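You operate a simulated robot arm through the tools that you are given. There is no shell and no other tool. Be economical: measure what you need, move in short steps, check, and stop when the job is done.

Carry out the task below with a simulated two-armed robot. There is one attempt and no reset: what you move stays moved.

TASK
Put the 27.15 mm felt packer from the top of the assembly bench on top of the clear sample jug and the 29.60 mm felt packer on the low board of the fittings rack. Take the wiping pad from the top of the assembly bench and leave it on the top of the flat table. Take the white rubbing pad and leave it on the back ledge of the wash bench. Take the adjuster bracket on the top of the masking table and put it away on the top of the assembly bench. Put one of the test strips from the tool end of the wash bench in the shallow tray. Pick up the skimmer with one hand, pass it to the other hand and put it on the top of the press bench. Do these in any order. Set down upright: wiping pad, white rubbing pad, adjuster bracket.

It is judged by the outcome, as a careful person would: the job done as asked, and still so three seconds after it is handed in. It fails if anything else is knocked over, pushed out of place, dropped, spilled or broken.

THE ROBOT
Two 7-joint arms with two-finger parallel grippers on one trunk, on a base that drives. Base frame: it is fixed to the floor where the robot stands at the start and does not move with it; the origin is under the middle of the robot, x ahead of it, y to its left, z up; the surface under the hand at the start is at about z = 800. Units: mm, degrees, N and s.
The left shoulder is at the start at [80, 131, 947], the right one opposite. With the tool pointing down near the work surface each hand reaches from about 400 to 860 mm from the robot's upright axis, wherever it stands, measured 20 degrees to its own side. Places, roughly: adjuster bracket (18x6x8 cm) [-6600, 3500, 900]; back ledge of the wash bench [-4400, 3600, 800]; clear sample jug (16x10x15 cm) [800, -400, 900]; felt packer [750, 0, 750]; low board of the fittings rack [800, -1200, 400]; shallow tray (15x12x5 cm) [-3000, 3200, 900]; skimmer (12x9x26 cm) [400, -3400, 900]; test strip (4x4x15 cm) [-3200, 3400, 900]; top of the assembly bench [600, 600, 800]; top of the flat table [600, 3400, 500]; top of the press bench [-1300, 700, 800]; white rubbing pad (7x4x9 cm) [-6200, 3200, 900]; wiping pad (8x6x9 cm) [500, -200, 800]. Payload 1.57 kg a hand.
The tool frame of a hand sits at the grasp point between the pads (the TCP): z along the fingers, y along the line on which they close. The tips reach 30 mm beyond it. Largest opening 110 mm; finger width 24, thickness 12; the body of the gripper, 48 by 112 mm, starts 78 mm behind the TCP.
Orientation is that of the tool frame in the base frame, as a unit quaternion [w, x, y, z]. With the fingers straight down and closing along the base's y, the tool's x points along the base's -x, its y along +y and its z along -z.

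THE INTERFACE
- The arms move only by the tool nudge_tool. It takes "left_targets", "right_targets" or both (then of equal length, played together; a hand with none holds still); each is a list of rows, each a list of 7 numbers: the turn, a rotation vector about the tool's x, y, z in units of 4 degrees (1.0 is 4 degrees), then the shift along the tool's x, y, z in units of 25 mm (1.0 is 25 mm), then the opening in per cent of the stroke, from 0 (shut) to 100 (fully open). In form: [[wx, wy, wz, x, y, z, fingers], ...]. A call has 1 to 10 rows; each row shifts and turns the commanded pose from where the row before left it, along the tool's axes as they then stand. A call with a number of a shift or a turn outside -1 to 1 is refused whole. A row lasts 0.2 s, in which the tool goes at most 50 mm and 8.6 degrees; a call with a longer step from one row to the next is refused whole, and so is a gripper value outside its range. Where a pose cannot be reached the arm comes as near as it can. A force on the tool above 40 N (or 10 N above the force at the start of the call, whichever is more), or a blocked arm, ends the call early, and 0.2 s more pass. Each finger travels about 108 mm/s and halts on what it meets, pressing with about 41 N; the grip force reading is that of the motor and also rises with nothing between the fingers. The clock runs only during rows and for 0.2 s after the last one: add rows that do not move to give the fingers time. It gives the time, the measured TCP pose, the force on the tool (base axes), the opening and the grip force at its end, in the units of the frame above (readings bear some noise), with the torque about the TCP (base axes, N m) and any sound that the robot's microphone picked up.
- Cameras (640 x 400 px; columns grow to the right, rows downward): "scene" is now at [-51.9, -43.3, 1429.7]; the picture's right is [-0.42, -0.91, 0.00], its down [-0.51, 0.24, -0.83] and it looks along [0.75, -0.35, -0.56] (base axes); focal length 258 px, centre (320, 200). "left" rides on the left gripper at [70, -16, -141] in its tool frame; the picture's right is [0.23, 0.97, 0.00], its down [-0.86, 0.20, -0.48] and it looks along [-0.47, 0.11, 0.88] (tool axes); focal length 222 px, centre (320, 200). "right" rides on the right gripper at [70, 16, -141] in its tool frame; the picture's right is [-0.23, 0.97, 0.00], its down [-0.86, -0.20, -0.48] and it looks along [-0.47, -0.11, 0.88] (tool axes); focal length 222 px, centre (320, 200). There is no depth. A picture from a camera that has moved, and an enlarged one, comes with that camera's place and axes in the base frame and with its lens. The place of the scene camera against the robot may be out by one fixed shift of up to 18 mm in any direction.
- snapshot(camera): a new picture of that camera. It takes no simulated time.
- steer(legs): drives the robot by 1 to 6 legs, each [ahead, left, turn to the left] in mm, mm and degrees, along the robot's own axes; the way and the turn of a leg run together, so that a leg with both is an arc; at most 1500 mm and 180 degrees a leg. The arms and the cameras ride along, it lands a little off, and it stops where it bumps. It gives what a move gives.
- turn_head(pan, tilt): turns the head with the scene camera to pan (to the left, within 109 degrees either way) and tilt (down, from -29 to 69), counted from straight ahead of the robot. It gives what a move gives.
- inspect(camera, box): a new picture of the part [left, top, right, bottom] of that camera's present view, enlarged. It takes no simulated time.
- job_done(): hands the job in; it is judged then, once.

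Work in short steps. Places have to be worked out from the pictures, the camera data and where the tool is seen: move nearer, look again, correct. Check each grasp and each placing, and mend what went wrong. You have 217 turns and 220 pictures in all, those below and enlarged ones among them. Open the grippers and draw the arms clear of the work before you hand the job in, unless the task says otherwise; then end with one line.

The tools are called after ">>>" by a JSON object that holds its "api" and its "payload". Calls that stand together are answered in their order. nudge_tool: Moves the arms, as the interface text tells. Its arguments: {"type":"object","properties":{"left_targets":{"type":"array"},"right_targets":{"type":"array"}},"required":[]} The other tools are called the same way: steer (legs) drives the base; turn_head (pan, tilt) turns the head that bears the scene camera; snapshot (camera) takes a picture; inspect (camera, box) takes an enlarged picture of a part of a camera's view; job_done () hands the job in.

At the start:

```text
clock: 0.0
left_eef_pos: [631.6, 107.0, 1174.9]
left_orientation: [0.0, 0.001, 1.0, 0.0]
left_force: [0.0, -0.1, 0.4]
left_moment: [0.0, 0.0, 0.02]
left_width: 110.1
left_finger_force: 0.1
right_eef_pos: [448.3, -373.5, 1171.3]
right_orientation: [-0.001, 0.0, 1.0, 0.0]
right_force: [-0.9, 0.2, -0.1]
right_moment: [-0.01, 0.0, 0.02]
right_width: 109.9
right_finger_force: 0.0
robot x, y, heading: [2.9, 0.1, -0.0]
head pan, tilt: [-25.1, 34.2]
```

scene: 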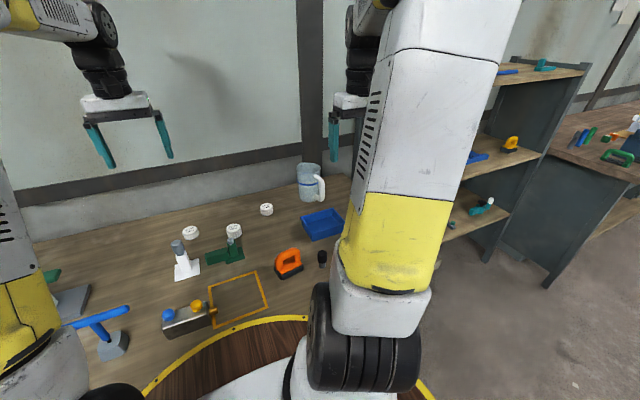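
right: 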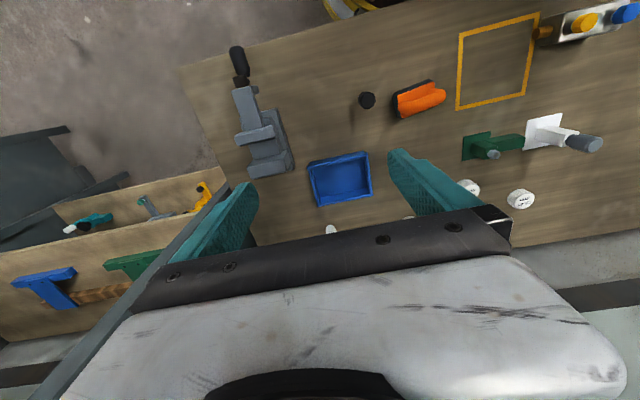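
left: 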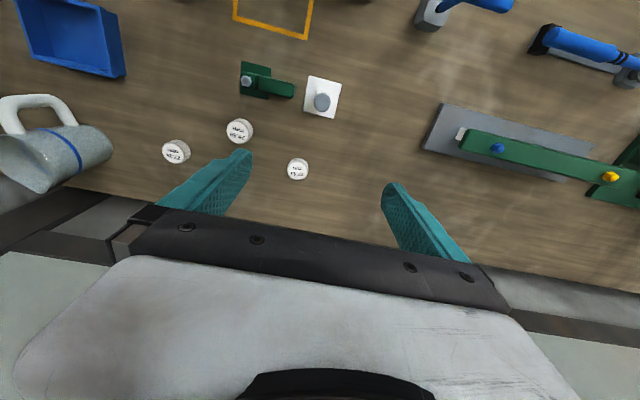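

I see three white packers with labels on the bench; I'll enlarge the views to read them and identify the wiping pad.

>>> {"api": "inspect", "payload": {"camera": "left", "box": [150, 100, 320, 206]}}

>>> {"api": "inspect", "payload": {"camera": "scene", "box": [140, 150, 360, 290]}}

```text
3.76 times, centred on (235, 153) of left
camera zoom: at [561.6, 91.8, 1316.7], right [-0.23, 0.97, 0.0], down [0.86, 0.2, 0.48], along [0.47, 0.11, -0.88], focal length 836 px, centre (640, 377)
```

zoom: 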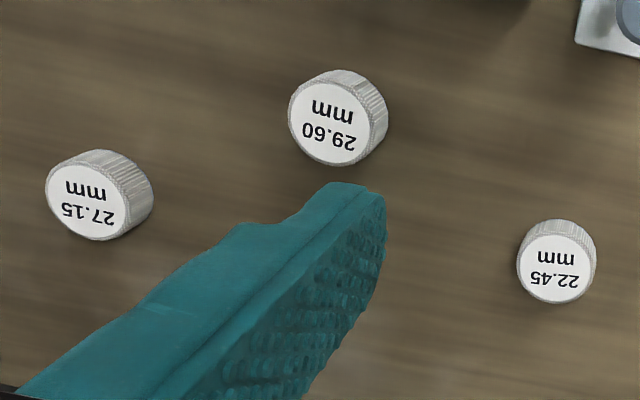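

```text
2.86 times, centred on (250, 220) of scene
camera zoom: at [-51.9, -43.3, 1429.7], right [-0.42, -0.91, 0.0], down [-0.51, 0.24, -0.83], along [0.75, -0.35, -0.56], focal length 738 px, centre (520, 143)
```

zoom: 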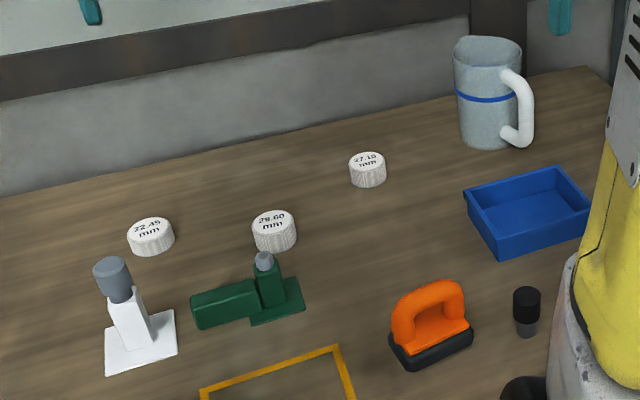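

The packers read: 27.15 near (788,-199), 29.60 near (706,-57), 22.45 near (760,82). I'll look closer at the jug and at the wiping pad.

>>> {"api": "inspect", "payload": {"camera": "scene", "box": [270, 140, 350, 190]}}

>>> {"api": "inspect", "payload": {"camera": "left", "box": [0, 80, 128, 200]}}

>>> {"api": "inspect", "payload": {"camera": "right", "box": [220, 20, 540, 220]}}

```text
8.00 times, centred on (310, 165) of scene
camera zoom: at [-51.9, -43.3, 1429.7], right [-0.42, -0.91, 0.0], down [-0.51, 0.24, -0.83], along [0.75, -0.35, -0.56], focal length 2067 px, centre (400, 480)
```

zoom: 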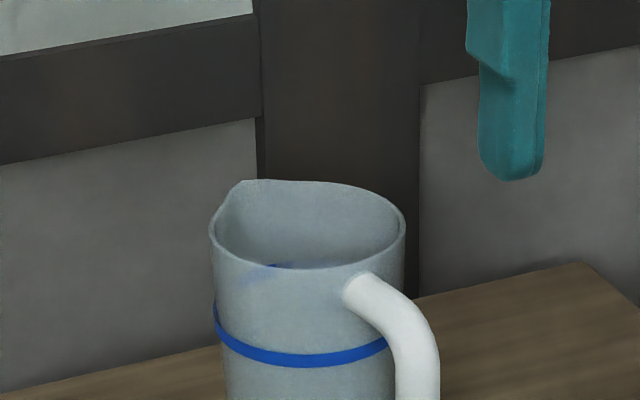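

```text
3.33 times, centred on (64, 140) of left
camera zoom: at [561.6, 91.8, 1316.7], right [-0.23, 0.97, 0.0], down [0.86, 0.2, 0.48], along [0.47, 0.11, -0.88], focal length 740 px, centre (1173, 400)
```

zoom: 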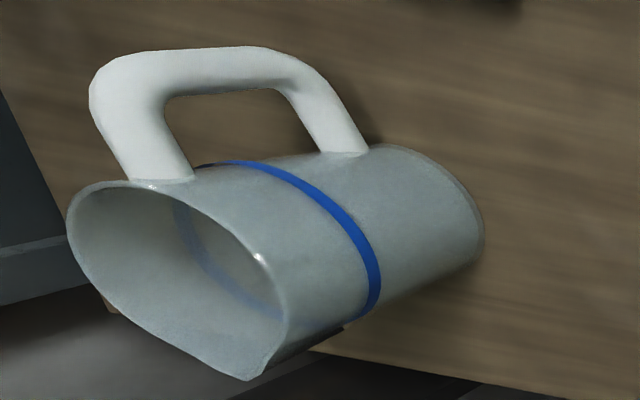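

```text
2.00 times, centred on (380, 120) of right
camera zoom: at [378.5, -358.0, 1313.8], right [0.23, 0.97, 0.0], down [0.86, -0.2, 0.48], along [0.47, -0.11, -0.88], focal length 444 px, centre (200, 360)
```

zoom: 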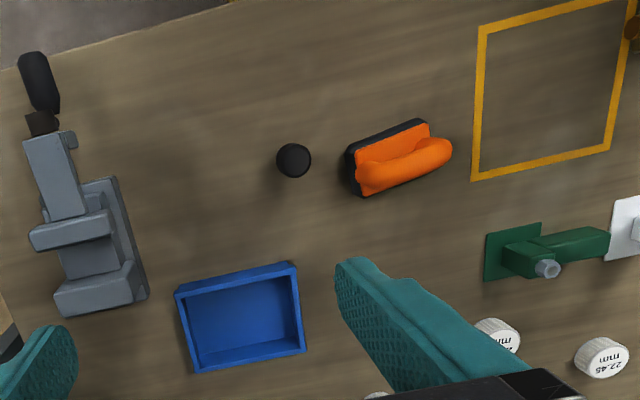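

The jug is an open one at about (828,-401). I move the right hand forward to look into it from above.

>>> {"api": "nudge_tool", "payload": {"right_targets": [[0, 0, 0, -1, 0, 0, 100], [0, 0, 0, -1, 0, 0, 100], [0, 0, 0, -1, 0, 0, 100], [0, 0, 0, -1, 0, 0, 100], [0, 0, 0, -1, 0, 0, 100], [0, 0, 0, -1, 0, 0, 100], [0, 0, 0, -1, 0, 0, 100], [0, 0, 0, -1, 0, 0, 100]]}}

>>> {"api": "snapshot", "payload": {"camera": "right"}}

>>> {"api": "snapshot", "payload": {"camera": "scene"}}

```text
clock: 1.8
left_eef_pos: [630.7, 107.2, 1175.2]
left_orientation: [0.0, 0.0, 1.0, 0.0]
left_force: [-0.5, 0.3, 0.2]
left_moment: [-0.02, -0.03, 0.02]
left_width: 110.0
left_finger_force: 0.0
right_eef_pos: [648.6, -373.3, 1170.4]
right_orientation: [0.001, -0.001, 1.0, -0.001]
right_force: [-0.5, -0.3, -0.5]
right_moment: [0.02, 0.0, 0.01]
right_width: 110.0
right_finger_force: 0.1
robot x, y, heading: [2.9, -0.6, -0.1]
head pan, tilt: [-25.1, 34.2]
```

```text
211 pictures are left
camera right: at [578.2, -358.7, 1313.9], right [0.23, 0.97, 0.0], down [0.85, -0.2, 0.48], along [0.47, -0.11, -0.88], focal length 222 px, centre (320, 200)
```

right: 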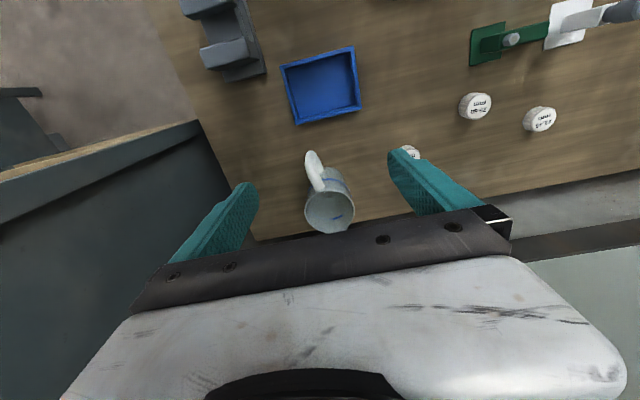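

```text
210 pictures are left
camera scene: at [-52.1, -43.3, 1429.7], right [-0.42, -0.91, 0.0], down [-0.51, 0.24, -0.83], along [0.75, -0.35, -0.56], focal length 258 px, centre (320, 200)
```

scene: 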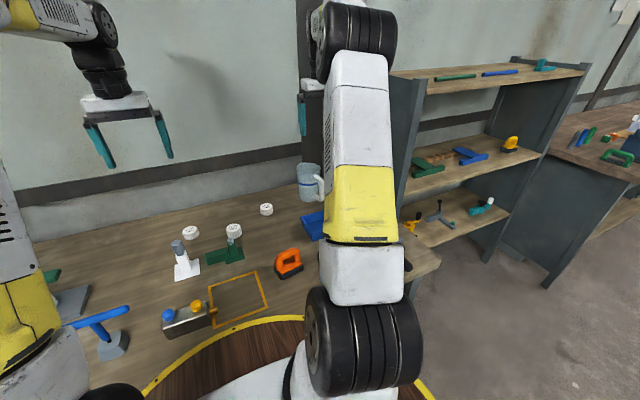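

>>> {"api": "inspect", "payload": {"camera": "right", "box": [270, 140, 390, 240]}}

```text
4.00 times, centred on (330, 190) of right
camera zoom: at [578.2, -358.7, 1313.9], right [0.23, 0.97, 0.0], down [0.85, -0.2, 0.48], along [0.47, -0.11, -0.88], focal length 888 px, centre (280, 240)
```

zoom: 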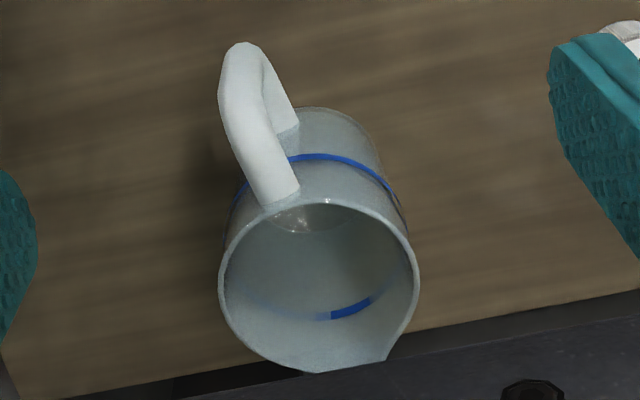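

The jug is open and empty. Before picking I'll look straight down in front of the robot to learn how much room the base has to the bench.

>>> {"api": "turn_head", "payload": {"pan": 0, "tilt": 60}}

>>> {"api": "snapshot", "payload": {"camera": "scene"}}

```text
clock: 2.7
left_eef_pos: [631.0, 107.9, 1175.4]
left_orientation: [-0.001, 0.0, 1.0, 0.0]
left_force: [-0.9, -0.3, -0.1]
left_moment: [0.04, 0.02, 0.01]
left_width: 110.0
left_finger_force: 0.1
right_eef_pos: [647.7, -374.3, 1172.4]
right_orientation: [0.0, 0.001, 1.0, 0.0]
right_force: [-0.6, 0.2, 0.0]
right_moment: [0.02, 0.0, 0.01]
right_width: 110.0
right_finger_force: 0.0
robot x, y, heading: [0.4, -0.3, 0.1]
head pan, tilt: [0.0, 60.0]
```

```text
208 pictures are left
camera scene: at [-65.3, -5.8, 1394.2], right [0.0, -1.0, 0.0], down [-0.87, 0.0, -0.5], along [0.5, 0.0, -0.87], focal length 258 px, centre (320, 200)
```

scene: 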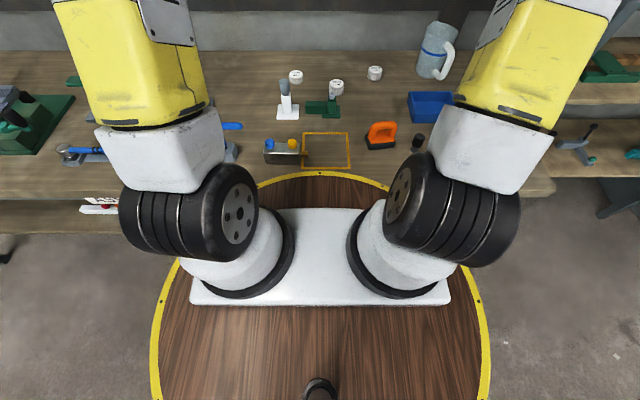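

The base disc seems clear of the bench edge. I move the right hand inward above the 27.15 packer, then try a short drive ahead and to the right so that packer and jug both come into reach.

>>> {"api": "nudge_tool", "payload": {"right_targets": [[0, 0, 0, -0.4, 1, 0.8, 100], [0, 0, 0, -0.4, 1, 0.8, 100], [0, 0, 0, -0.4, 1, 0.8, 100], [0, 0, 0, -0.4, 1, 0.8, 100], [0, 0, 0, -0.4, 1, 0.8, 100], [0, 0, 0, -0.4, 1, 0.8, 100], [0, 0, 0, -0.4, 1, 0.8, 100]]}}

>>> {"api": "steer", "payload": {"legs": [[60, -80, 0]]}}

>>> {"api": "snapshot", "payload": {"camera": "right"}}

```text
clock: 4.3
left_eef_pos: [630.7, 108.1, 1175.1]
left_orientation: [0.0, 0.0, 1.0, 0.0]
left_force: [0.3, 0.0, 0.4]
left_moment: [0.03, -0.01, 0.04]
left_width: 110.1
left_finger_force: 0.1
right_eef_pos: [719.7, -197.4, 1031.0]
right_orientation: [0.0, 0.0, 1.0, -0.001]
right_force: [0.1, 0.2, 0.6]
right_moment: [0.04, -0.03, 0.01]
right_width: 109.8
right_finger_force: 0.2
robot x, y, heading: [0.3, -1.2, 0.1]
head pan, tilt: [0.0, 60.0]
```

```text
clock: 5.5
left_eef_pos: [660.5, 74.8, 1176.2]
left_orientation: [0.001, -0.022, 1.0, 0.001]
left_force: [0.1, -0.6, -0.9]
left_moment: [-0.01, 0.01, 0.02]
left_width: 109.9
left_finger_force: 0.0
right_eef_pos: [761.6, -227.2, 1031.3]
right_orientation: [0.001, -0.022, 1.0, 0.001]
right_force: [0.8, 0.1, -0.3]
right_moment: [0.01, 0.02, -0.01]
right_width: 110.0
right_finger_force: 0.1
robot x, y, heading: [31.7, -60.8, 2.4]
head pan, tilt: [0.0, 60.0]
stopped in leg 1: the robot was blocked; the commanded pose is now the measured one
```

```text
207 pictures are left
camera right: at [690.9, -214.8, 1174.3], right [0.18, 0.98, 0.0], down [0.86, -0.16, 0.48], along [0.47, -0.09, -0.88], focal length 222 px, centre (320, 200)
```

right: 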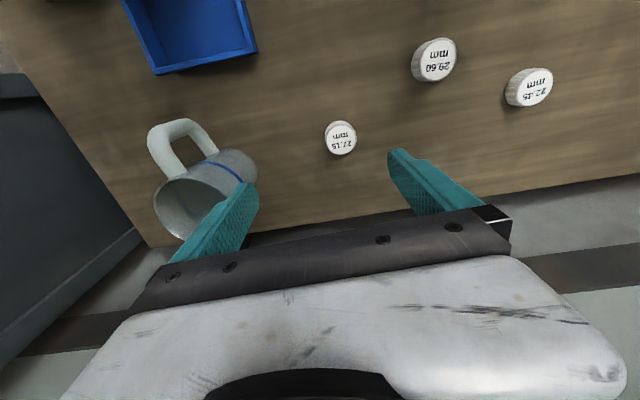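

It bumped the bench at x≈32, so that is the limit. I back off a few mm, straighten and shift further right.

>>> {"api": "steer", "payload": {"legs": [[-10, 0, 0], [0, -70, -2.4]]}}

>>> {"api": "snapshot", "payload": {"camera": "right"}}

```text
clock: 6.9
left_eef_pos: [657.5, -23.8, 1176.7]
left_orientation: [0.001, 0.0, 1.0, 0.0]
left_force: [-0.4, 0.8, 0.3]
left_moment: [-0.04, 0.0, 0.0]
left_width: 110.2
left_finger_force: 0.1
right_eef_pos: [745.6, -329.1, 1032.5]
right_orientation: [0.001, 0.0, 1.0, 0.001]
right_force: [-0.3, -0.2, 0.4]
right_moment: [-0.03, 0.03, 0.0]
right_width: 110.1
right_finger_force: 0.1
robot x, y, heading: [25.7, -132.0, -0.3]
head pan, tilt: [0.0, 60.0]
```

```text
206 pictures are left
camera right: at [675.0, -314.0, 1174.3], right [0.23, 0.97, 0.0], down [0.85, -0.2, 0.48], along [0.47, -0.11, -0.88], focal length 222 px, centre (320, 200)
```

right: 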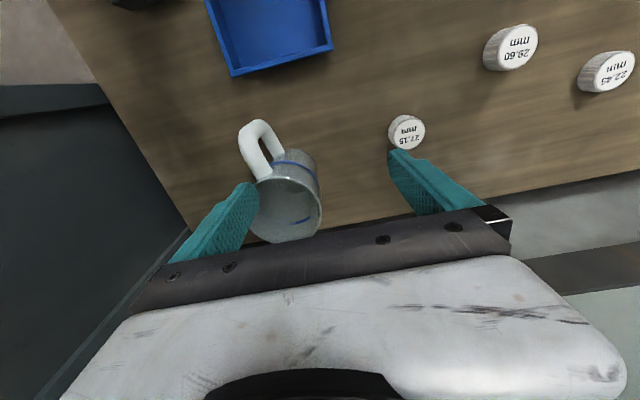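

The packer top is at about (777,-200), z≈829. I move the right hand over it and come down partway, then look.

>>> {"api": "nudge_tool", "payload": {"right_targets": [[0, 0, 0, -0.25, 0.86, 0, 100], [0, 0, 0, -0.25, 0.86, 0, 100], [0, 0, 0, -0.25, 0.86, 0, 100], [0, 0, 0, -0.25, 0.86, 0, 100], [0, 0, 0, -0.25, 0.86, 0.5, 100], [0, 0, 0, 0, 0.86, 1, 75], [0, 0, 0, 0, 0, 1, 75], [0, 0, 0, 0, 0, 1, 75], [0, 0, 0, 0, 0, 1, 75], [0, 0, 0, 0, 0, 1, 75]]}}

>>> {"api": "snapshot", "payload": {"camera": "right"}}

```text
clock: 9.1
left_eef_pos: [656.6, -24.9, 1176.2]
left_orientation: [0.001, 0.0, 1.0, 0.0]
left_force: [-0.6, -0.3, -0.2]
left_moment: [-0.06, -0.03, 0.0]
left_width: 110.1
left_finger_force: 0.0
right_eef_pos: [776.5, -200.1, 894.0]
right_orientation: [0.002, 0.0, 1.0, 0.001]
right_force: [-1.3, -0.1, 0.1]
right_moment: [0.01, -0.01, -0.02]
right_width: 82.3
right_finger_force: 0.2
robot x, y, heading: [26.4, -133.0, -0.3]
head pan, tilt: [0.0, 60.0]
```

```text
205 pictures are left
camera right: at [705.9, -185.6, 1036.0], right [0.23, 0.97, 0.0], down [0.85, -0.2, 0.48], along [0.47, -0.11, -0.88], focal length 222 px, centre (320, 200)
```

right: 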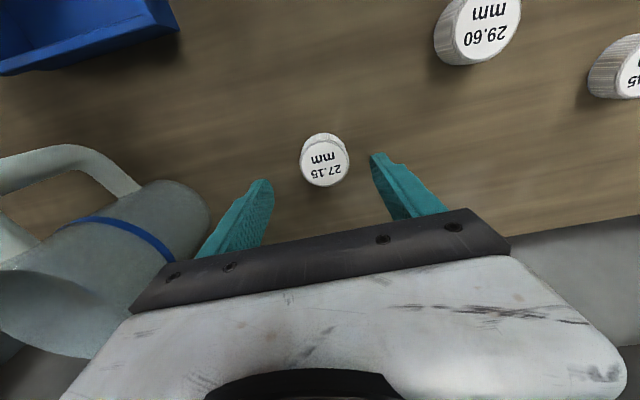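

Aligned with the packer to within 3 mm. I descend to z≈838 and close.

>>> {"api": "nudge_tool", "payload": {"right_targets": [[0, 0, 0, -0.05, 0.1, 1, 75], [0, 0, 0, 0, 0, 1, 75], [0, 0, 0, 0, 0, 0.2, 75], [0, 0, 0, 0, 0, 0, 0], [0, 0, 0, 0, 0, 0, 0], [0, 0, 0, 0, 0, 0, 0]]}}

>>> {"api": "snapshot", "payload": {"camera": "right"}}

```text
clock: 10.5
left_eef_pos: [656.5, -22.7, 1175.1]
left_orientation: [0.0, 0.0, 1.0, -0.001]
left_force: [0.7, -0.2, 0.8]
left_moment: [-0.02, 0.02, 0.0]
left_width: 110.0
left_finger_force: 0.0
right_eef_pos: [776.8, -197.7, 840.9]
right_orientation: [0.001, 0.0, 1.0, 0.0]
right_force: [0.5, -0.1, -0.3]
right_moment: [0.02, -0.01, -0.02]
right_width: 48.3
right_finger_force: 40.7
robot x, y, heading: [27.4, -134.0, -0.2]
head pan, tilt: [0.0, 60.0]
```

```text
204 pictures are left
camera right: at [706.8, -182.6, 982.2], right [0.23, 0.97, 0.0], down [0.85, -0.2, 0.48], along [0.47, -0.11, -0.88], focal length 222 px, centre (320, 200)
```

right: 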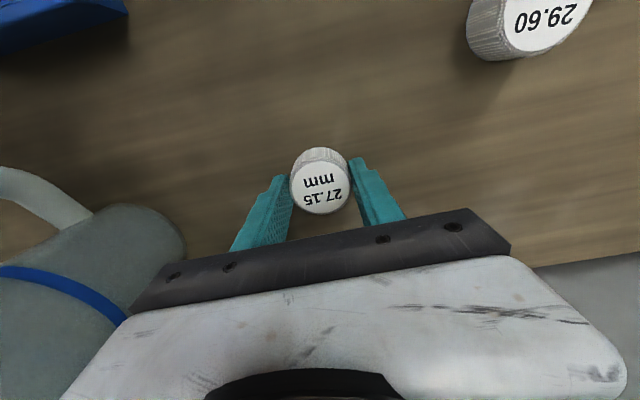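

Grip is firm (48 mm). I lift it and move to beside the jug top for a look.

>>> {"api": "nudge_tool", "payload": {"right_targets": [[0, 0, 0, 0, 0, -1, 0], [0, 0, 0, 0, 0, -1, 0], [0, 0, 0, 0, 0, -1, 0], [0, 0, 0, 0, 0, -1, 0], [0, 0, 0, 0, 0, -1, 0], [0, 0, 0, 0, 0, -1, 0], [0, 0, 0, 0, 0, -1, 0], [0, 0, 0, 0, 0, -1, 0], [0, 0, 0, 0, 0, -1, 0]]}}

>>> {"api": "nudge_tool", "payload": {"right_targets": [[0, 0, 0, 0.4, -1, 0, 0], [0, 0, 0, 0.4, -1, 0, 0], [0, 0, 0, 0.4, -1, 0, 0], [0, 0, 0, 0.4, -1, 0, 0], [0, 0, 0, 0.4, -1, 0, 0]]}}

>>> {"api": "snapshot", "payload": {"camera": "right"}}

>>> {"api": "turn_head", "payload": {"pan": -20, "tilt": 35}}

>>> {"api": "snapshot", "payload": {"camera": "scene"}}

```text
clock: 12.5
left_eef_pos: [656.6, -23.8, 1176.5]
left_orientation: [0.001, 0.0, 1.0, 0.0]
left_force: [-0.1, 0.7, 0.1]
left_moment: [0.0, 0.03, 0.01]
left_width: 109.9
left_finger_force: 0.0
right_eef_pos: [778.2, -198.1, 1066.1]
right_orientation: [0.001, 0.0, 1.0, 0.0]
right_force: [0.8, 1.2, 0.1]
right_moment: [-0.01, 0.0, 0.01]
right_width: 0.1
right_finger_force: 21.3
robot x, y, heading: [23.8, -134.4, -0.3]
head pan, tilt: [0.0, 60.0]
```

```text
clock: 13.7
left_eef_pos: [658.0, -23.3, 1176.0]
left_orientation: [0.0, 0.0, 1.0, -0.001]
left_force: [-0.9, -0.7, -0.1]
left_moment: [-0.06, 0.03, 0.01]
left_width: 109.9
left_finger_force: 0.0
right_eef_pos: [726.8, -321.5, 1064.5]
right_orientation: [0.001, 0.0, 1.0, 0.001]
right_force: [0.1, 0.5, -0.1]
right_moment: [-0.01, -0.01, 0.02]
right_width: 0.0
right_finger_force: 21.7
robot x, y, heading: [27.4, -135.3, -0.4]
head pan, tilt: [0.0, 60.0]
```

```text
203 pictures are left
camera right: at [657.8, -306.9, 1206.5], right [0.23, 0.97, 0.0], down [0.85, -0.2, 0.48], along [0.47, -0.11, -0.88], focal length 222 px, centre (320, 200)
```

right: 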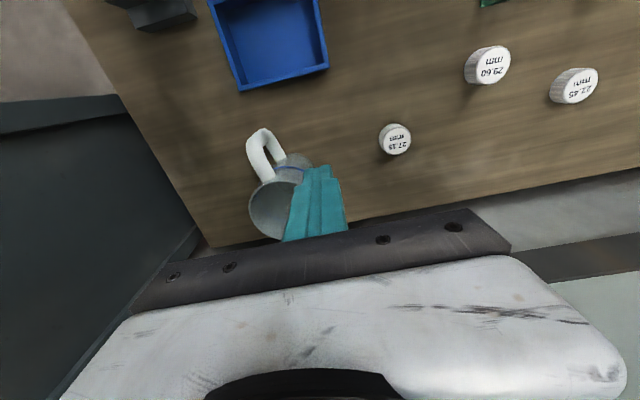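

```text
clock: 14.6
left_eef_pos: [658.0, -24.4, 1176.0]
left_orientation: [0.001, 0.0, 1.0, 0.0]
left_force: [0.7, 0.0, 0.8]
left_moment: [-0.01, -0.02, -0.05]
left_width: 109.9
left_finger_force: 0.0
right_eef_pos: [728.7, -322.1, 1064.4]
right_orientation: [0.001, 0.0, 1.0, 0.002]
right_force: [0.2, -0.1, -1.4]
right_moment: [0.01, -0.02, 0.0]
right_width: 0.0
right_finger_force: 21.2
robot x, y, heading: [27.5, -131.5, -0.0]
head pan, tilt: [-20.0, 35.0]
```

```text
202 pictures are left
camera scene: at [-23.3, -167.2, 1428.3], right [-0.34, -0.94, 0.0], down [-0.54, 0.2, -0.82], along [0.77, -0.28, -0.57], focal length 258 px, centre (320, 200)
```

scene: 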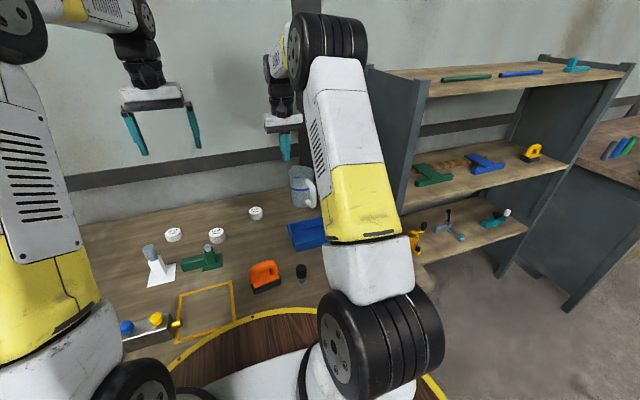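

The packer slipped out on lifting and still stands where it was, so the grip was too shallow. I go back and grip lower.

>>> {"api": "nudge_tool", "payload": {"right_targets": [[0, 0, 0, -0.4, 1, 0, 75], [0, 0, 0, -0.4, 1, 0, 75], [0, 0, 0, -0.4, 1, 0, 75], [0, 0, 0, -0.4, 1, 0, 75], [0, 0, 0, -0.4, 0.96, 0, 75], [0, 0, 0, 0, 0, 1, 75], [0, 0, 0, 0, 0, 1, 75], [0, 0, 0, 0, 0, 1, 75], [0, 0, 0, 0, 0, 1, 75], [0, 0, 0, 0, 0, 1, 75]]}}

>>> {"api": "nudge_tool", "payload": {"right_targets": [[0, 0, 0, 0, 0, 1, 75], [0, 0, 0, 0, 0, 1, 75], [0, 0, 0, 0, 0, 0, 75]]}}

>>> {"api": "snapshot", "payload": {"camera": "right"}}

```text
clock: 16.8
left_eef_pos: [657.2, -23.9, 1176.8]
left_orientation: [0.001, -0.001, 1.0, 0.001]
left_force: [-0.1, 0.9, 0.4]
left_moment: [-0.01, -0.03, -0.01]
left_width: 110.1
left_finger_force: 0.0
right_eef_pos: [778.2, -199.1, 940.3]
right_orientation: [0.002, 0.001, 1.0, 0.001]
right_force: [-0.9, -0.5, 0.4]
right_moment: [0.0, -0.04, -0.01]
right_width: 82.5
right_finger_force: 0.1
robot x, y, heading: [24.1, -133.8, -0.1]
head pan, tilt: [-20.0, 35.0]
```

```text
clock: 17.6
left_eef_pos: [657.5, -24.2, 1176.4]
left_orientation: [0.0, 0.0, 1.0, 0.0]
left_force: [0.1, -0.6, 1.1]
left_moment: [-0.01, -0.02, -0.01]
left_width: 110.1
left_finger_force: 0.1
right_eef_pos: [776.2, -198.9, 890.6]
right_orientation: [0.001, 0.0, 1.0, 0.002]
right_force: [-0.9, 0.5, -0.5]
right_moment: [0.02, 0.01, 0.03]
right_width: 82.5
right_finger_force: 0.0
robot x, y, heading: [25.0, -133.7, -0.1]
head pan, tilt: [-20.0, 35.0]
```

```text
201 pictures are left
camera right: at [707.0, -183.4, 1032.5], right [0.23, 0.97, 0.0], down [0.85, -0.2, 0.48], along [0.47, -0.11, -0.88], focal length 222 px, centre (320, 200)
```

right: 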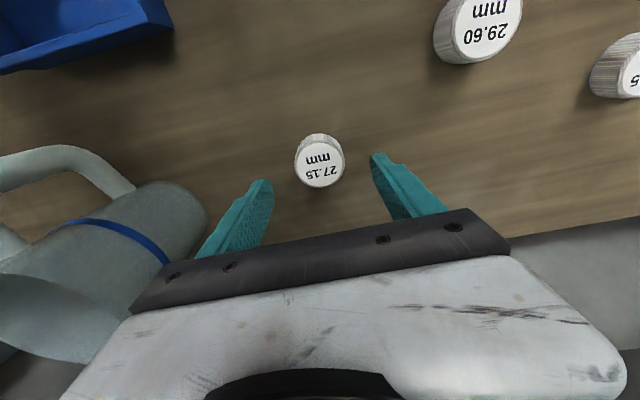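

Aligned again; I descend to z≈831 and close.

>>> {"api": "nudge_tool", "payload": {"right_targets": [[0, 0, 0, 0, 0, 1, 75], [0, 0, 0, 0, 0, 1, 75], [0, 0, 0, 0, 0, 0.4, 75], [0, 0, 0, 0, 0, 0, 0], [0, 0, 0, 0, 0, 0, 0], [0, 0, 0, 0, 0, 0, 0]]}}

>>> {"api": "nudge_tool", "payload": {"right_targets": [[0, 0, 0, 0, 0, -0.5, 0], [0, 0, 0, 0, 0, -0.5, 0], [0, 0, 0, 0, 0, 0, 0]]}}

```text
clock: 18.9
left_eef_pos: [657.8, -24.5, 1176.2]
left_orientation: [0.001, 0.001, 1.0, 0.0]
left_force: [0.7, 0.2, 0.0]
left_moment: [0.0, -0.02, 0.03]
left_width: 109.9
left_finger_force: 0.0
right_eef_pos: [777.5, -196.8, 830.6]
right_orientation: [0.001, 0.001, 1.0, 0.0]
right_force: [1.2, -1.6, 3.5]
right_moment: [-0.19, -0.05, 0.03]
right_width: 48.0
right_finger_force: 40.8
robot x, y, heading: [25.4, -132.9, 0.0]
head pan, tilt: [-20.0, 35.0]
```

```text
clock: 19.8
left_eef_pos: [656.0, -25.0, 1177.1]
left_orientation: [0.0, -0.001, 1.0, 0.0]
left_force: [0.4, 0.2, -0.7]
left_moment: [0.01, 0.0, -0.01]
left_width: 110.0
left_finger_force: 0.1
right_eef_pos: [778.5, -198.0, 854.4]
right_orientation: [0.001, 0.0, 1.0, 0.001]
right_force: [-0.8, 1.1, -0.5]
right_moment: [0.0, -0.01, -0.01]
right_width: 48.0
right_finger_force: 40.8
robot x, y, heading: [27.7, -132.7, 0.1]
head pan, tilt: [-20.0, 35.0]
```

Holding (48 mm) after a 24 mm lift. I lift further, and check.

>>> {"api": "nudge_tool", "payload": {"right_targets": [[0, 0, 0, 0, 0, -0.6, 0], [0, 0, 0, 0, 0, -0.9, 0], [0, 0, 0, 0, 0, -0.9, 0], [0, 0, 0, 0, 0, -0.9, 0], [0, 0, 0, 0, 0, -0.9, 0], [0, 0, 0, 0, 0, -0.9, 0], [0, 0, 0, 0, 0, -0.9, 0], [0, 0, 0, 0, 0, -0.9, 0], [0, 0, 0, 0, 0, -0.5, 0]]}}

>>> {"api": "snapshot", "payload": {"camera": "right"}}

```text
clock: 21.8
left_eef_pos: [656.8, -24.5, 1176.3]
left_orientation: [0.001, 0.0, 1.0, 0.0]
left_force: [0.5, -0.1, 0.1]
left_moment: [0.0, -0.01, 0.0]
left_width: 109.9
left_finger_force: 0.0
right_eef_pos: [778.4, -199.2, 1039.1]
right_orientation: [0.001, 0.0, 1.0, 0.001]
right_force: [0.4, 0.1, -1.0]
right_moment: [0.03, -0.01, 0.0]
right_width: 48.2
right_finger_force: 41.1
robot x, y, heading: [28.1, -129.4, -0.3]
head pan, tilt: [-20.0, 35.0]
```

```text
200 pictures are left
camera right: at [707.9, -183.4, 1181.2], right [0.23, 0.97, 0.0], down [0.85, -0.2, 0.48], along [0.47, -0.11, -0.88], focal length 222 px, centre (320, 200)
```

right: 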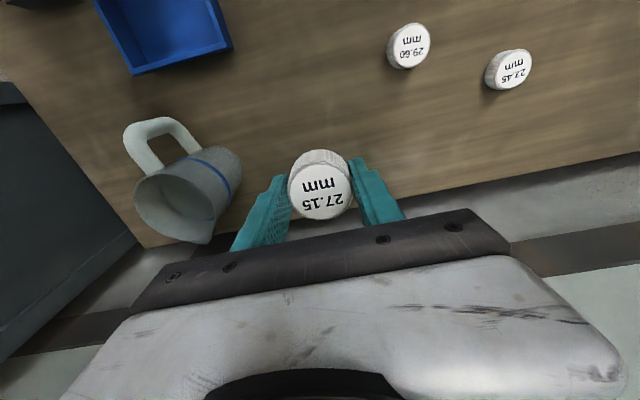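

Held properly. The jug rim centre works out to (803,-390), z≈944, handle pointing toward the robot. I carry the packer over the jug and look.

>>> {"api": "nudge_tool", "payload": {"right_targets": [[0, 0, 0, -0.12, -0.95, 0, 0], [0, 0, 0, -0.12, -0.95, 0, 0], [0, 0, 0, -0.12, -0.95, 0, 0], [0, 0, 0, -0.12, -0.95, 0, 0], [0, 0, 0, -0.12, -0.95, 0, 0], [0, 0, 0, -0.12, -0.95, 0, 0], [0, 0, 0, -0.12, -0.95, 0, 0], [0, 0, 0, -0.12, -0.95, 0, 0]]}}

>>> {"api": "snapshot", "payload": {"camera": "right"}}

>>> {"api": "snapshot", "payload": {"camera": "left"}}

>>> {"api": "snapshot", "payload": {"camera": "scene"}}

```text
clock: 23.6
left_eef_pos: [657.2, -22.5, 1175.6]
left_orientation: [0.002, 0.0, 1.0, -0.001]
left_force: [-0.1, -0.1, 0.1]
left_moment: [-0.02, 0.02, 0.01]
left_width: 109.7
left_finger_force: 0.1
right_eef_pos: [803.0, -388.7, 1041.2]
right_orientation: [0.001, 0.0, 1.0, 0.001]
right_force: [0.3, 0.9, -0.8]
right_moment: [-0.02, -0.02, 0.03]
right_width: 48.1
right_finger_force: 40.3
robot x, y, heading: [26.0, -133.6, -0.5]
head pan, tilt: [-20.0, 35.0]
```

```text
199 pictures are left
camera right: at [731.9, -373.2, 1183.1], right [0.23, 0.97, 0.0], down [0.85, -0.2, 0.48], along [0.47, -0.11, -0.88], focal length 222 px, centre (320, 200)
```

right: 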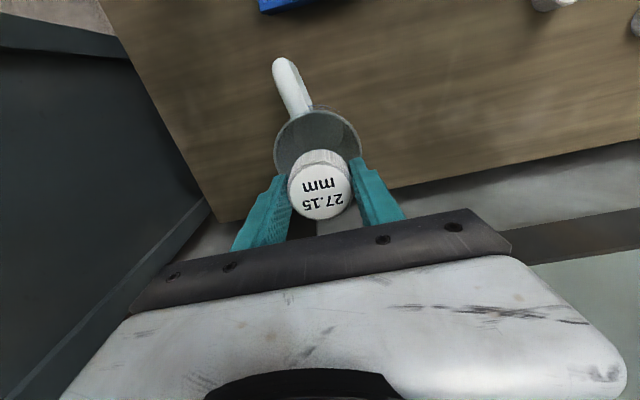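

```text
198 pictures are left
camera left: at [587.6, -39.7, 1317.8], right [-0.23, 0.97, 0.0], down [0.85, 0.2, 0.48], along [0.47, 0.11, -0.88], focal length 222 px, centre (320, 200)
```

left: 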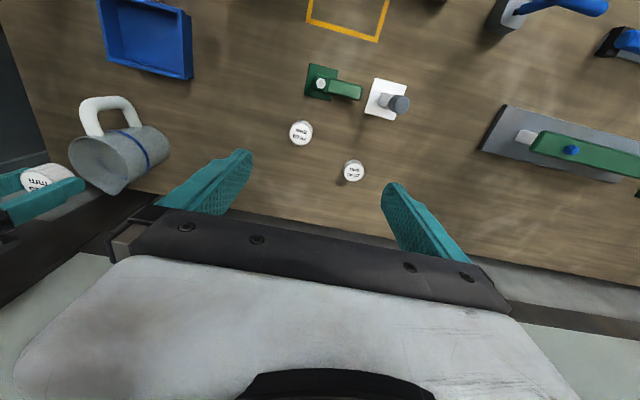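

```text
197 pictures are left
camera scene: at [-23.3, -167.1, 1428.4], right [-0.34, -0.94, 0.0], down [-0.54, 0.2, -0.82], along [0.77, -0.28, -0.57], focal length 258 px, centre (320, 200)
```

scene: 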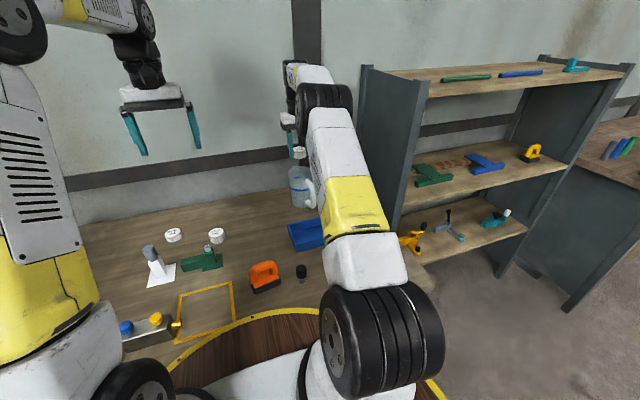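

The rim ring is centred under the packer within ~3 mm. I lower gently and watch the force at rim height (TCP≈975).

>>> {"api": "nudge_tool", "payload": {"right_targets": [[0, 0, 0, 0, -0.08, 0.8, 0], [0, 0, 0, 0, 0, 0.8, 0], [0, 0, 0, 0, 0, 0.4, 0], [0, 0, 0, 0, 0, 0.2, 0], [0, 0, 0, 0, 0, 0.2, 0], [0, 0, 0, 0, 0, 0.2, 0]]}}

>>> {"api": "snapshot", "payload": {"camera": "right"}}

```text
clock: 24.9
left_eef_pos: [657.2, -23.8, 1176.3]
left_orientation: [0.001, 0.0, 1.0, 0.0]
left_force: [-0.1, 0.6, 0.3]
left_moment: [0.02, -0.02, -0.01]
left_width: 109.8
left_finger_force: 0.1
right_eef_pos: [802.0, -390.4, 975.8]
right_orientation: [0.001, 0.0, 1.0, 0.001]
right_force: [-0.6, -0.4, -0.4]
right_moment: [-0.01, 0.0, -0.04]
right_width: 48.4
right_finger_force: 40.7
robot x, y, heading: [25.8, -130.3, -0.5]
head pan, tilt: [-20.0, 35.0]
```

```text
196 pictures are left
camera right: at [731.8, -375.6, 1116.5], right [0.23, 0.97, 0.0], down [0.85, -0.2, 0.48], along [0.47, -0.11, -0.88], focal length 222 px, centre (320, 200)
```

right: 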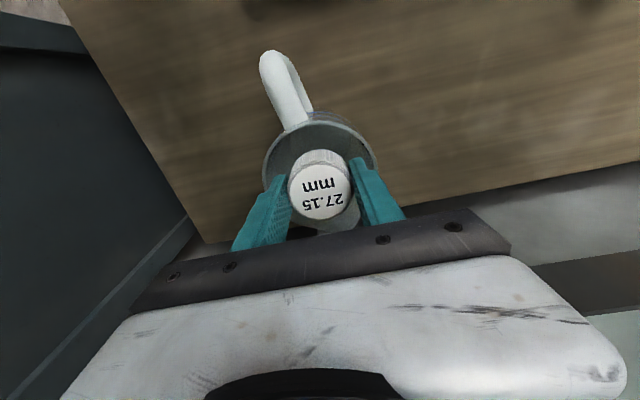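

Still no contact; well centred in the ring. Down another 20 mm in small steps.

>>> {"api": "nudge_tool", "payload": {"right_targets": [[0, 0, 0, 0, 0, 0.2, 0], [0, 0, 0, 0, 0, 0.2, 0], [0, 0, 0, 0, 0, 0.2, 0], [0, 0, 0, 0, 0, 0.2, 0]]}}

>>> {"api": "inspect", "payload": {"camera": "right", "box": [220, 20, 420, 250]}}

>>> {"api": "inspect", "payload": {"camera": "scene", "box": [260, 130, 340, 220]}}

```text
clock: 25.7
left_eef_pos: [656.8, -23.9, 1176.4]
left_orientation: [0.001, 0.0, 1.0, 0.0]
left_force: [-0.5, 0.5, 0.3]
left_moment: [0.0, -0.02, -0.01]
left_width: 110.1
left_finger_force: 0.1
right_eef_pos: [804.5, -391.5, 971.0]
right_orientation: [0.007, 0.0, 1.0, 0.0]
right_force: [0.2, -0.4, 7.8]
right_moment: [0.06, 0.17, 0.0]
right_width: 48.2
right_finger_force: 40.8
robot x, y, heading: [25.5, -130.8, -0.4]
head pan, tilt: [-20.0, 35.0]
stopped in row 3 (right hand): the force on the tool passed its limit at 47 N (the readings are from after the stop); the commanded pose is now the measured one
```

```text
1.74 times, centred on (320, 135) of right
camera zoom: at [731.2, -375.8, 1111.3], right [0.23, 0.97, 0.0], down [0.85, -0.2, 0.49], along [0.48, -0.11, -0.87], focal length 386 px, centre (320, 313)
```

zoom: 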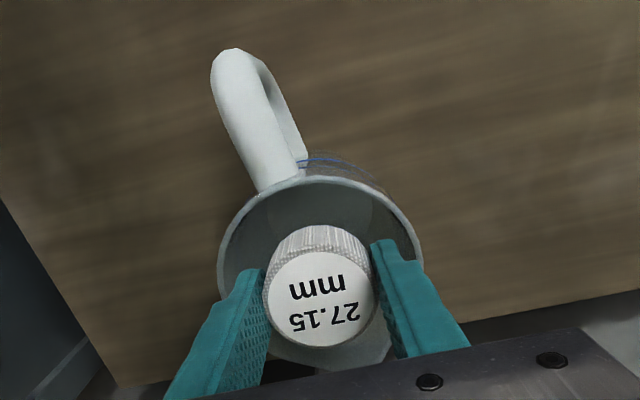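

```text
4.44 times, centred on (300, 175) of scene
camera zoom: at [-23.8, -167.1, 1428.4], right [-0.34, -0.94, 0.0], down [-0.54, 0.2, -0.82], along [0.77, -0.28, -0.57], focal length 1148 px, centre (409, 311)
```

zoom: 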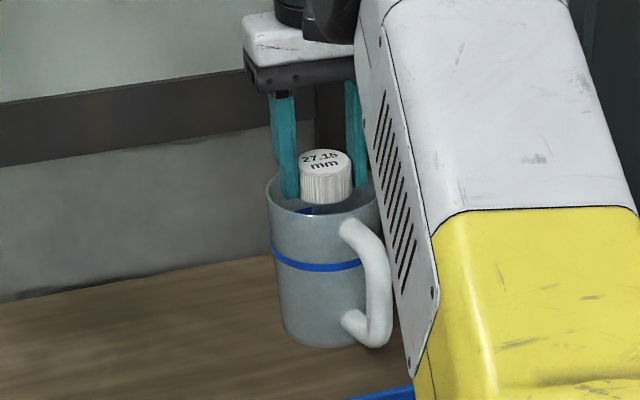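

It met a firm support right at rim level, centred with visible gaps to the rim, so the jug's top carries the packer. I ease off 1 mm and open slowly.

>>> {"api": "nudge_tool", "payload": {"right_targets": [[0, 0, 0, 0, 0, -0.04, 44], [0, 0, 0, 0, 0, 0, 50], [0, 0, 0, 0, 0, 0, 58], [0, 0, 0, 0, 0, 0, 66], [0, 0, 0, 0, 0, 0, 66]]}}

>>> {"api": "inspect", "payload": {"camera": "right", "box": [220, 20, 420, 250]}}

>>> {"api": "inspect", "payload": {"camera": "scene", "box": [260, 130, 340, 220]}}

```text
clock: 26.9
left_eef_pos: [656.7, -23.7, 1177.0]
left_orientation: [0.001, -0.001, 1.0, 0.0]
left_force: [0.2, -0.3, 0.7]
left_moment: [-0.04, 0.02, 0.0]
left_width: 110.1
left_finger_force: 0.1
right_eef_pos: [803.3, -391.3, 969.8]
right_orientation: [0.006, 0.0, 1.0, -0.001]
right_force: [0.4, -0.6, 9.0]
right_moment: [-0.03, 0.09, 0.01]
right_width: 71.1
right_finger_force: 0.0
robot x, y, heading: [25.3, -134.4, -0.3]
head pan, tilt: [-20.0, 35.0]
```

```text
1.74 times, centred on (320, 135) of right
camera zoom: at [731.4, -376.2, 1111.2], right [0.23, 0.97, 0.0], down [0.85, -0.2, 0.49], along [0.48, -0.11, -0.87], focal length 386 px, centre (320, 313)
```

zoom: 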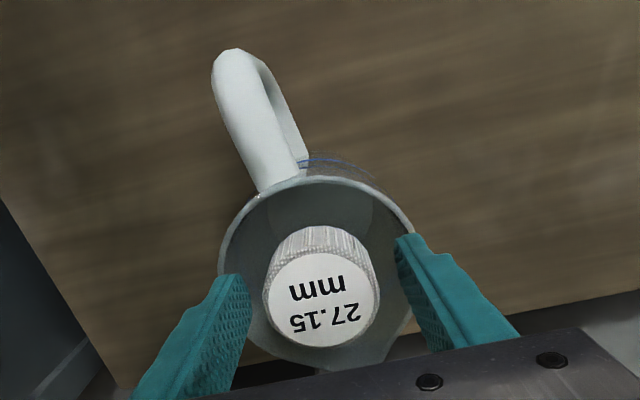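

```text
4.44 times, centred on (300, 175) of scene
camera zoom: at [-23.6, -167.2, 1428.4], right [-0.34, -0.94, 0.0], down [-0.54, 0.2, -0.82], along [0.77, -0.28, -0.57], focal length 1148 px, centre (409, 311)
```

zoom: 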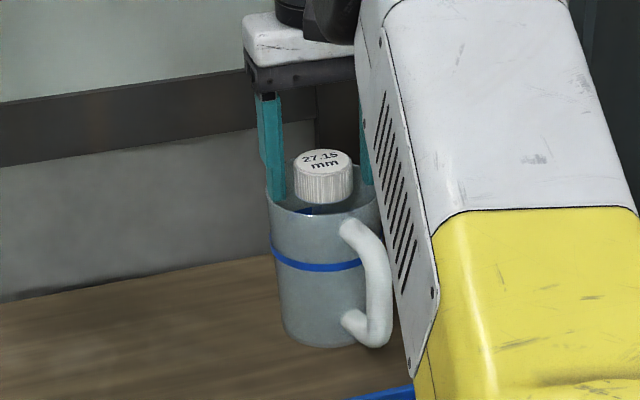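

The packer stands on the jug's top. I lift straight up.

>>> {"api": "nudge_tool", "payload": {"right_targets": [[0, 0, 0, 0, 0, -0.3, 66], [0, 0, 0, 0, 0, -0.6, 66], [0, 0, 0, 0, 0, -1, 66], [0, 0, 0, 0, 0, -1, 80], [0, 0, 0, 0, 0, -1, 90], [0, 0, 0, 0, 0, -0.6, 90]]}}

>>> {"api": "snapshot", "payload": {"camera": "right"}}

```text
clock: 28.3
left_eef_pos: [657.4, -24.6, 1176.8]
left_orientation: [0.0, 0.0, 1.0, 0.0]
left_force: [-0.3, 0.2, 0.3]
left_moment: [0.02, 0.0, 0.0]
left_width: 109.9
left_finger_force: 0.1
right_eef_pos: [802.4, -390.6, 1080.5]
right_orientation: [0.006, 0.001, 1.0, 0.0]
right_force: [-0.3, 0.3, -0.1]
right_moment: [-0.01, 0.0, -0.01]
right_width: 99.1
right_finger_force: 0.0
robot x, y, heading: [25.6, -131.9, -0.4]
head pan, tilt: [-20.0, 35.0]
```

```text
191 pictures are left
camera right: at [729.7, -375.6, 1221.9], right [0.23, 0.97, 0.0], down [0.85, -0.2, 0.49], along [0.48, -0.11, -0.87], focal length 222 px, centre (320, 200)
```

right: 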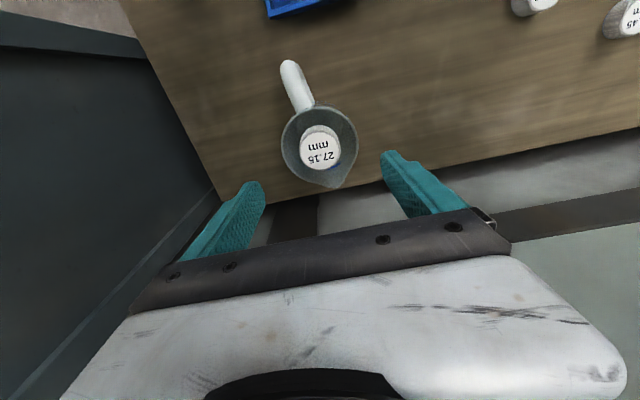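

Packer 27.15 done. Next I look at the rack with the head before choosing how to grip the 29.60 packer.

>>> {"api": "turn_head", "payload": {"pan": -55, "tilt": 25}}

>>> {"api": "snapshot", "payload": {"camera": "scene"}}

```text
clock: 29.3
left_eef_pos: [657.3, -24.1, 1176.5]
left_orientation: [0.0, 0.001, 1.0, 0.0]
left_force: [-0.2, -0.9, -0.6]
left_moment: [0.01, -0.03, -0.01]
left_width: 110.0
left_finger_force: 0.0
right_eef_pos: [800.6, -391.2, 1080.3]
right_orientation: [0.006, 0.0, 1.0, 0.0]
right_force: [-0.2, 0.4, -0.4]
right_moment: [0.05, -0.04, 0.03]
right_width: 99.3
right_finger_force: 0.1
robot x, y, heading: [21.8, -132.0, -0.3]
head pan, tilt: [-55.0, 25.0]
```

```text
190 pictures are left
camera scene: at [-53.3, -212.5, 1444.2], right [-0.82, -0.57, 0.0], down [-0.24, 0.35, -0.91], along [0.52, -0.74, -0.42], focal length 258 px, centre (320, 200)
```

scene: 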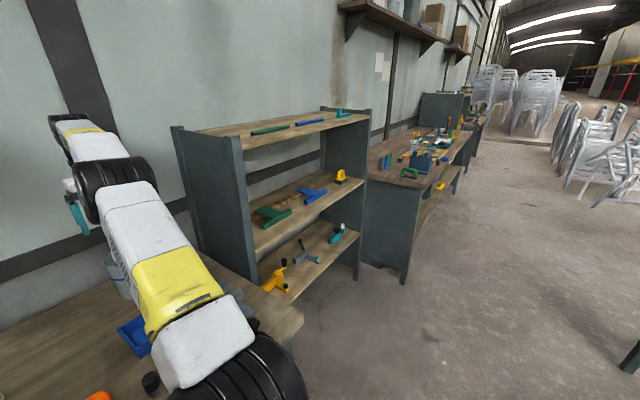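

The low board is at z≈430 with a 430 mm gap above, so I'll grip the 29.60 packer with the left tool tilted ~36° forward, and place it with the same tilt. I move the left hand above it and tilt.

>>> {"api": "nudge_tool", "payload": {"left_targets": [[0, 0, 0, -0.13, -0.2, 1, 80], [0, 0, 0, -0.13, -0.2, 1, 80], [0, 0, 0, -0.13, -0.2, 1, 80], [0, 0, 0, -0.13, -0.2, 1, 80], [0, 0, 0, -0.13, -0.2, 1, 80], [0, 0, 0, -0.13, -0.2, 1, 80], [0, 0, 0, -0.13, -0.2, 1, 80]]}}

>>> {"api": "nudge_tool", "payload": {"left_targets": [[0, -1, 0, 0, 0, 0, 80], [0, -1, 0, 0, 0, 0, 80], [0, -1, 0, 0, 0, 0, 80], [0, -1, 0, 0, 0, 0, 80], [0, -1, 0, 0, 0, 0, 80], [0, -1, 0, 0, 0, 0, 80], [0, -1, 0, 0, 0, 0, 80], [0, -1, 0, 0, 0, 0, 80], [0, -1, 0, 0, 0, 0, 80]]}}

>>> {"api": "snapshot", "payload": {"camera": "left"}}

```text
clock: 30.9
left_eef_pos: [679.6, -57.7, 999.5]
left_orientation: [0.002, 0.0, 1.0, 0.0]
left_force: [0.3, -0.9, 1.0]
left_moment: [-0.03, -0.03, 0.0]
left_width: 88.0
left_finger_force: 0.1
right_eef_pos: [800.8, -392.5, 1081.3]
right_orientation: [0.006, 0.0, 1.0, -0.001]
right_force: [-0.5, -0.3, -1.1]
right_moment: [-0.03, -0.03, 0.0]
right_width: 99.0
right_finger_force: 0.1
robot x, y, heading: [24.5, -134.4, -0.2]
head pan, tilt: [-55.0, 25.0]
```

```text
clock: 32.9
left_eef_pos: [679.7, -58.5, 1002.4]
left_orientation: [0.311, 0.0, 0.951, 0.0]
left_force: [-0.6, 0.2, 0.1]
left_moment: [-0.02, 0.01, 0.0]
left_width: 87.9
left_finger_force: 0.1
right_eef_pos: [801.3, -390.5, 1080.1]
right_orientation: [0.006, 0.0, 1.0, -0.001]
right_force: [-0.3, 0.8, -0.6]
right_moment: [-0.04, 0.03, 0.01]
right_width: 98.9
right_finger_force: 0.1
robot x, y, heading: [30.7, -130.6, -0.2]
head pan, tilt: [-55.0, 25.0]
```

```text
189 pictures are left
camera left: at [540.4, -74.0, 1074.7], right [-0.18, 0.97, -0.13], down [0.41, 0.2, 0.89], along [0.89, 0.11, -0.43], focal length 222 px, centre (320, 200)
```

left: 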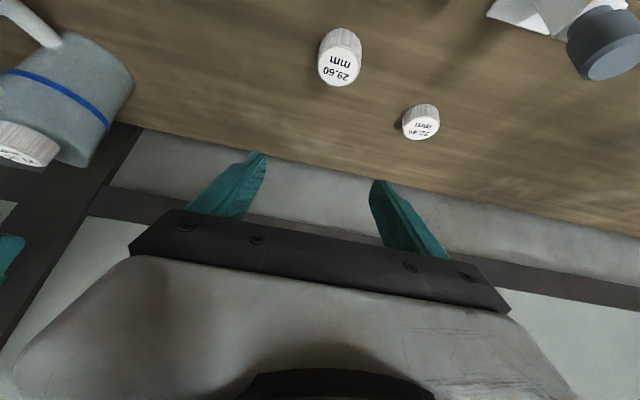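

Packer 29.60 is at about (699,-53). I move to a stand-off 60 mm back along the tilted tool axis and look again.

>>> {"api": "nudge_tool", "payload": {"left_targets": [[0, 0, 0, 0.95, 0.04, 0.8, 80], [0, 0, 0, 0.95, 0.04, 0.8, 80], [0, 0, 0, 0.95, 0.04, 0.8, 80], [0, 0, 0, 0.95, 0.04, 0.8, 80]]}}

>>> {"api": "snapshot", "payload": {"camera": "left"}}

```text
clock: 33.9
left_eef_pos: [649.2, -53.8, 881.5]
left_orientation: [0.309, 0.0, 0.951, 0.001]
left_force: [-0.5, 0.4, -0.6]
left_moment: [0.0, -0.02, -0.02]
left_width: 88.1
left_finger_force: 0.0
right_eef_pos: [800.4, -390.9, 1081.8]
right_orientation: [0.006, 0.0, 1.0, 0.001]
right_force: [0.0, 0.0, 0.0]
right_moment: [0.01, -0.04, -0.01]
right_width: 99.0
right_finger_force: 0.1
robot x, y, heading: [28.2, -129.7, -0.4]
head pan, tilt: [-55.0, 25.0]
```

```text
188 pictures are left
camera left: at [510.7, -70.2, 954.5], right [-0.18, 0.97, -0.13], down [0.41, 0.2, 0.89], along [0.89, 0.11, -0.43], focal length 222 px, centre (320, 200)
```

left: 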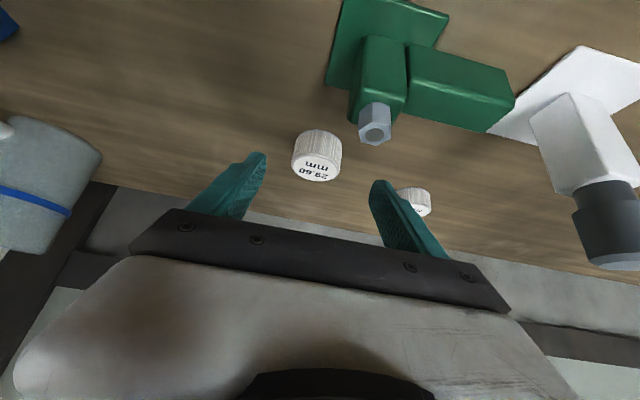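

Packer confirmed at (700,-55); the tool axis lines up. I advance 60 mm and close.

>>> {"api": "nudge_tool", "payload": {"left_targets": [[0, 0, 0, -0.03, -0.04, 0.8, 80], [0, 0, 0, -0.03, 0, 0.8, 80], [0, 0, 0, 0, 0, 0.8, 80], [0, 0, 0, 0, 0, 0, 0], [0, 0, 0, 0, 0, 0, 0], [0, 0, 0, 0, 0, 0, 0]]}}

>>> {"api": "snapshot", "payload": {"camera": "left"}}

```text
clock: 35.3
left_eef_pos: [687.4, -56.2, 832.1]
left_orientation: [0.31, 0.0, 0.951, 0.0]
left_force: [0.6, -0.8, 1.0]
left_moment: [-0.06, 0.01, -0.03]
left_width: 47.9
left_finger_force: 40.8
right_eef_pos: [801.2, -391.0, 1080.0]
right_orientation: [0.006, 0.0, 1.0, -0.001]
right_force: [0.4, 0.1, 0.2]
right_moment: [0.01, -0.01, 0.0]
right_width: 99.1
right_finger_force: 0.1
robot x, y, heading: [22.3, -128.1, -0.3]
head pan, tilt: [-55.0, 25.0]
```

```text
187 pictures are left
camera left: at [547.6, -72.0, 906.4], right [-0.18, 0.97, -0.13], down [0.41, 0.2, 0.89], along [0.89, 0.11, -0.43], focal length 222 px, centre (320, 200)
```

left: 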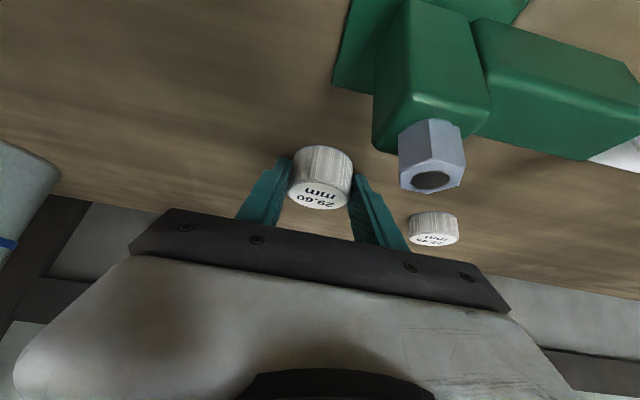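

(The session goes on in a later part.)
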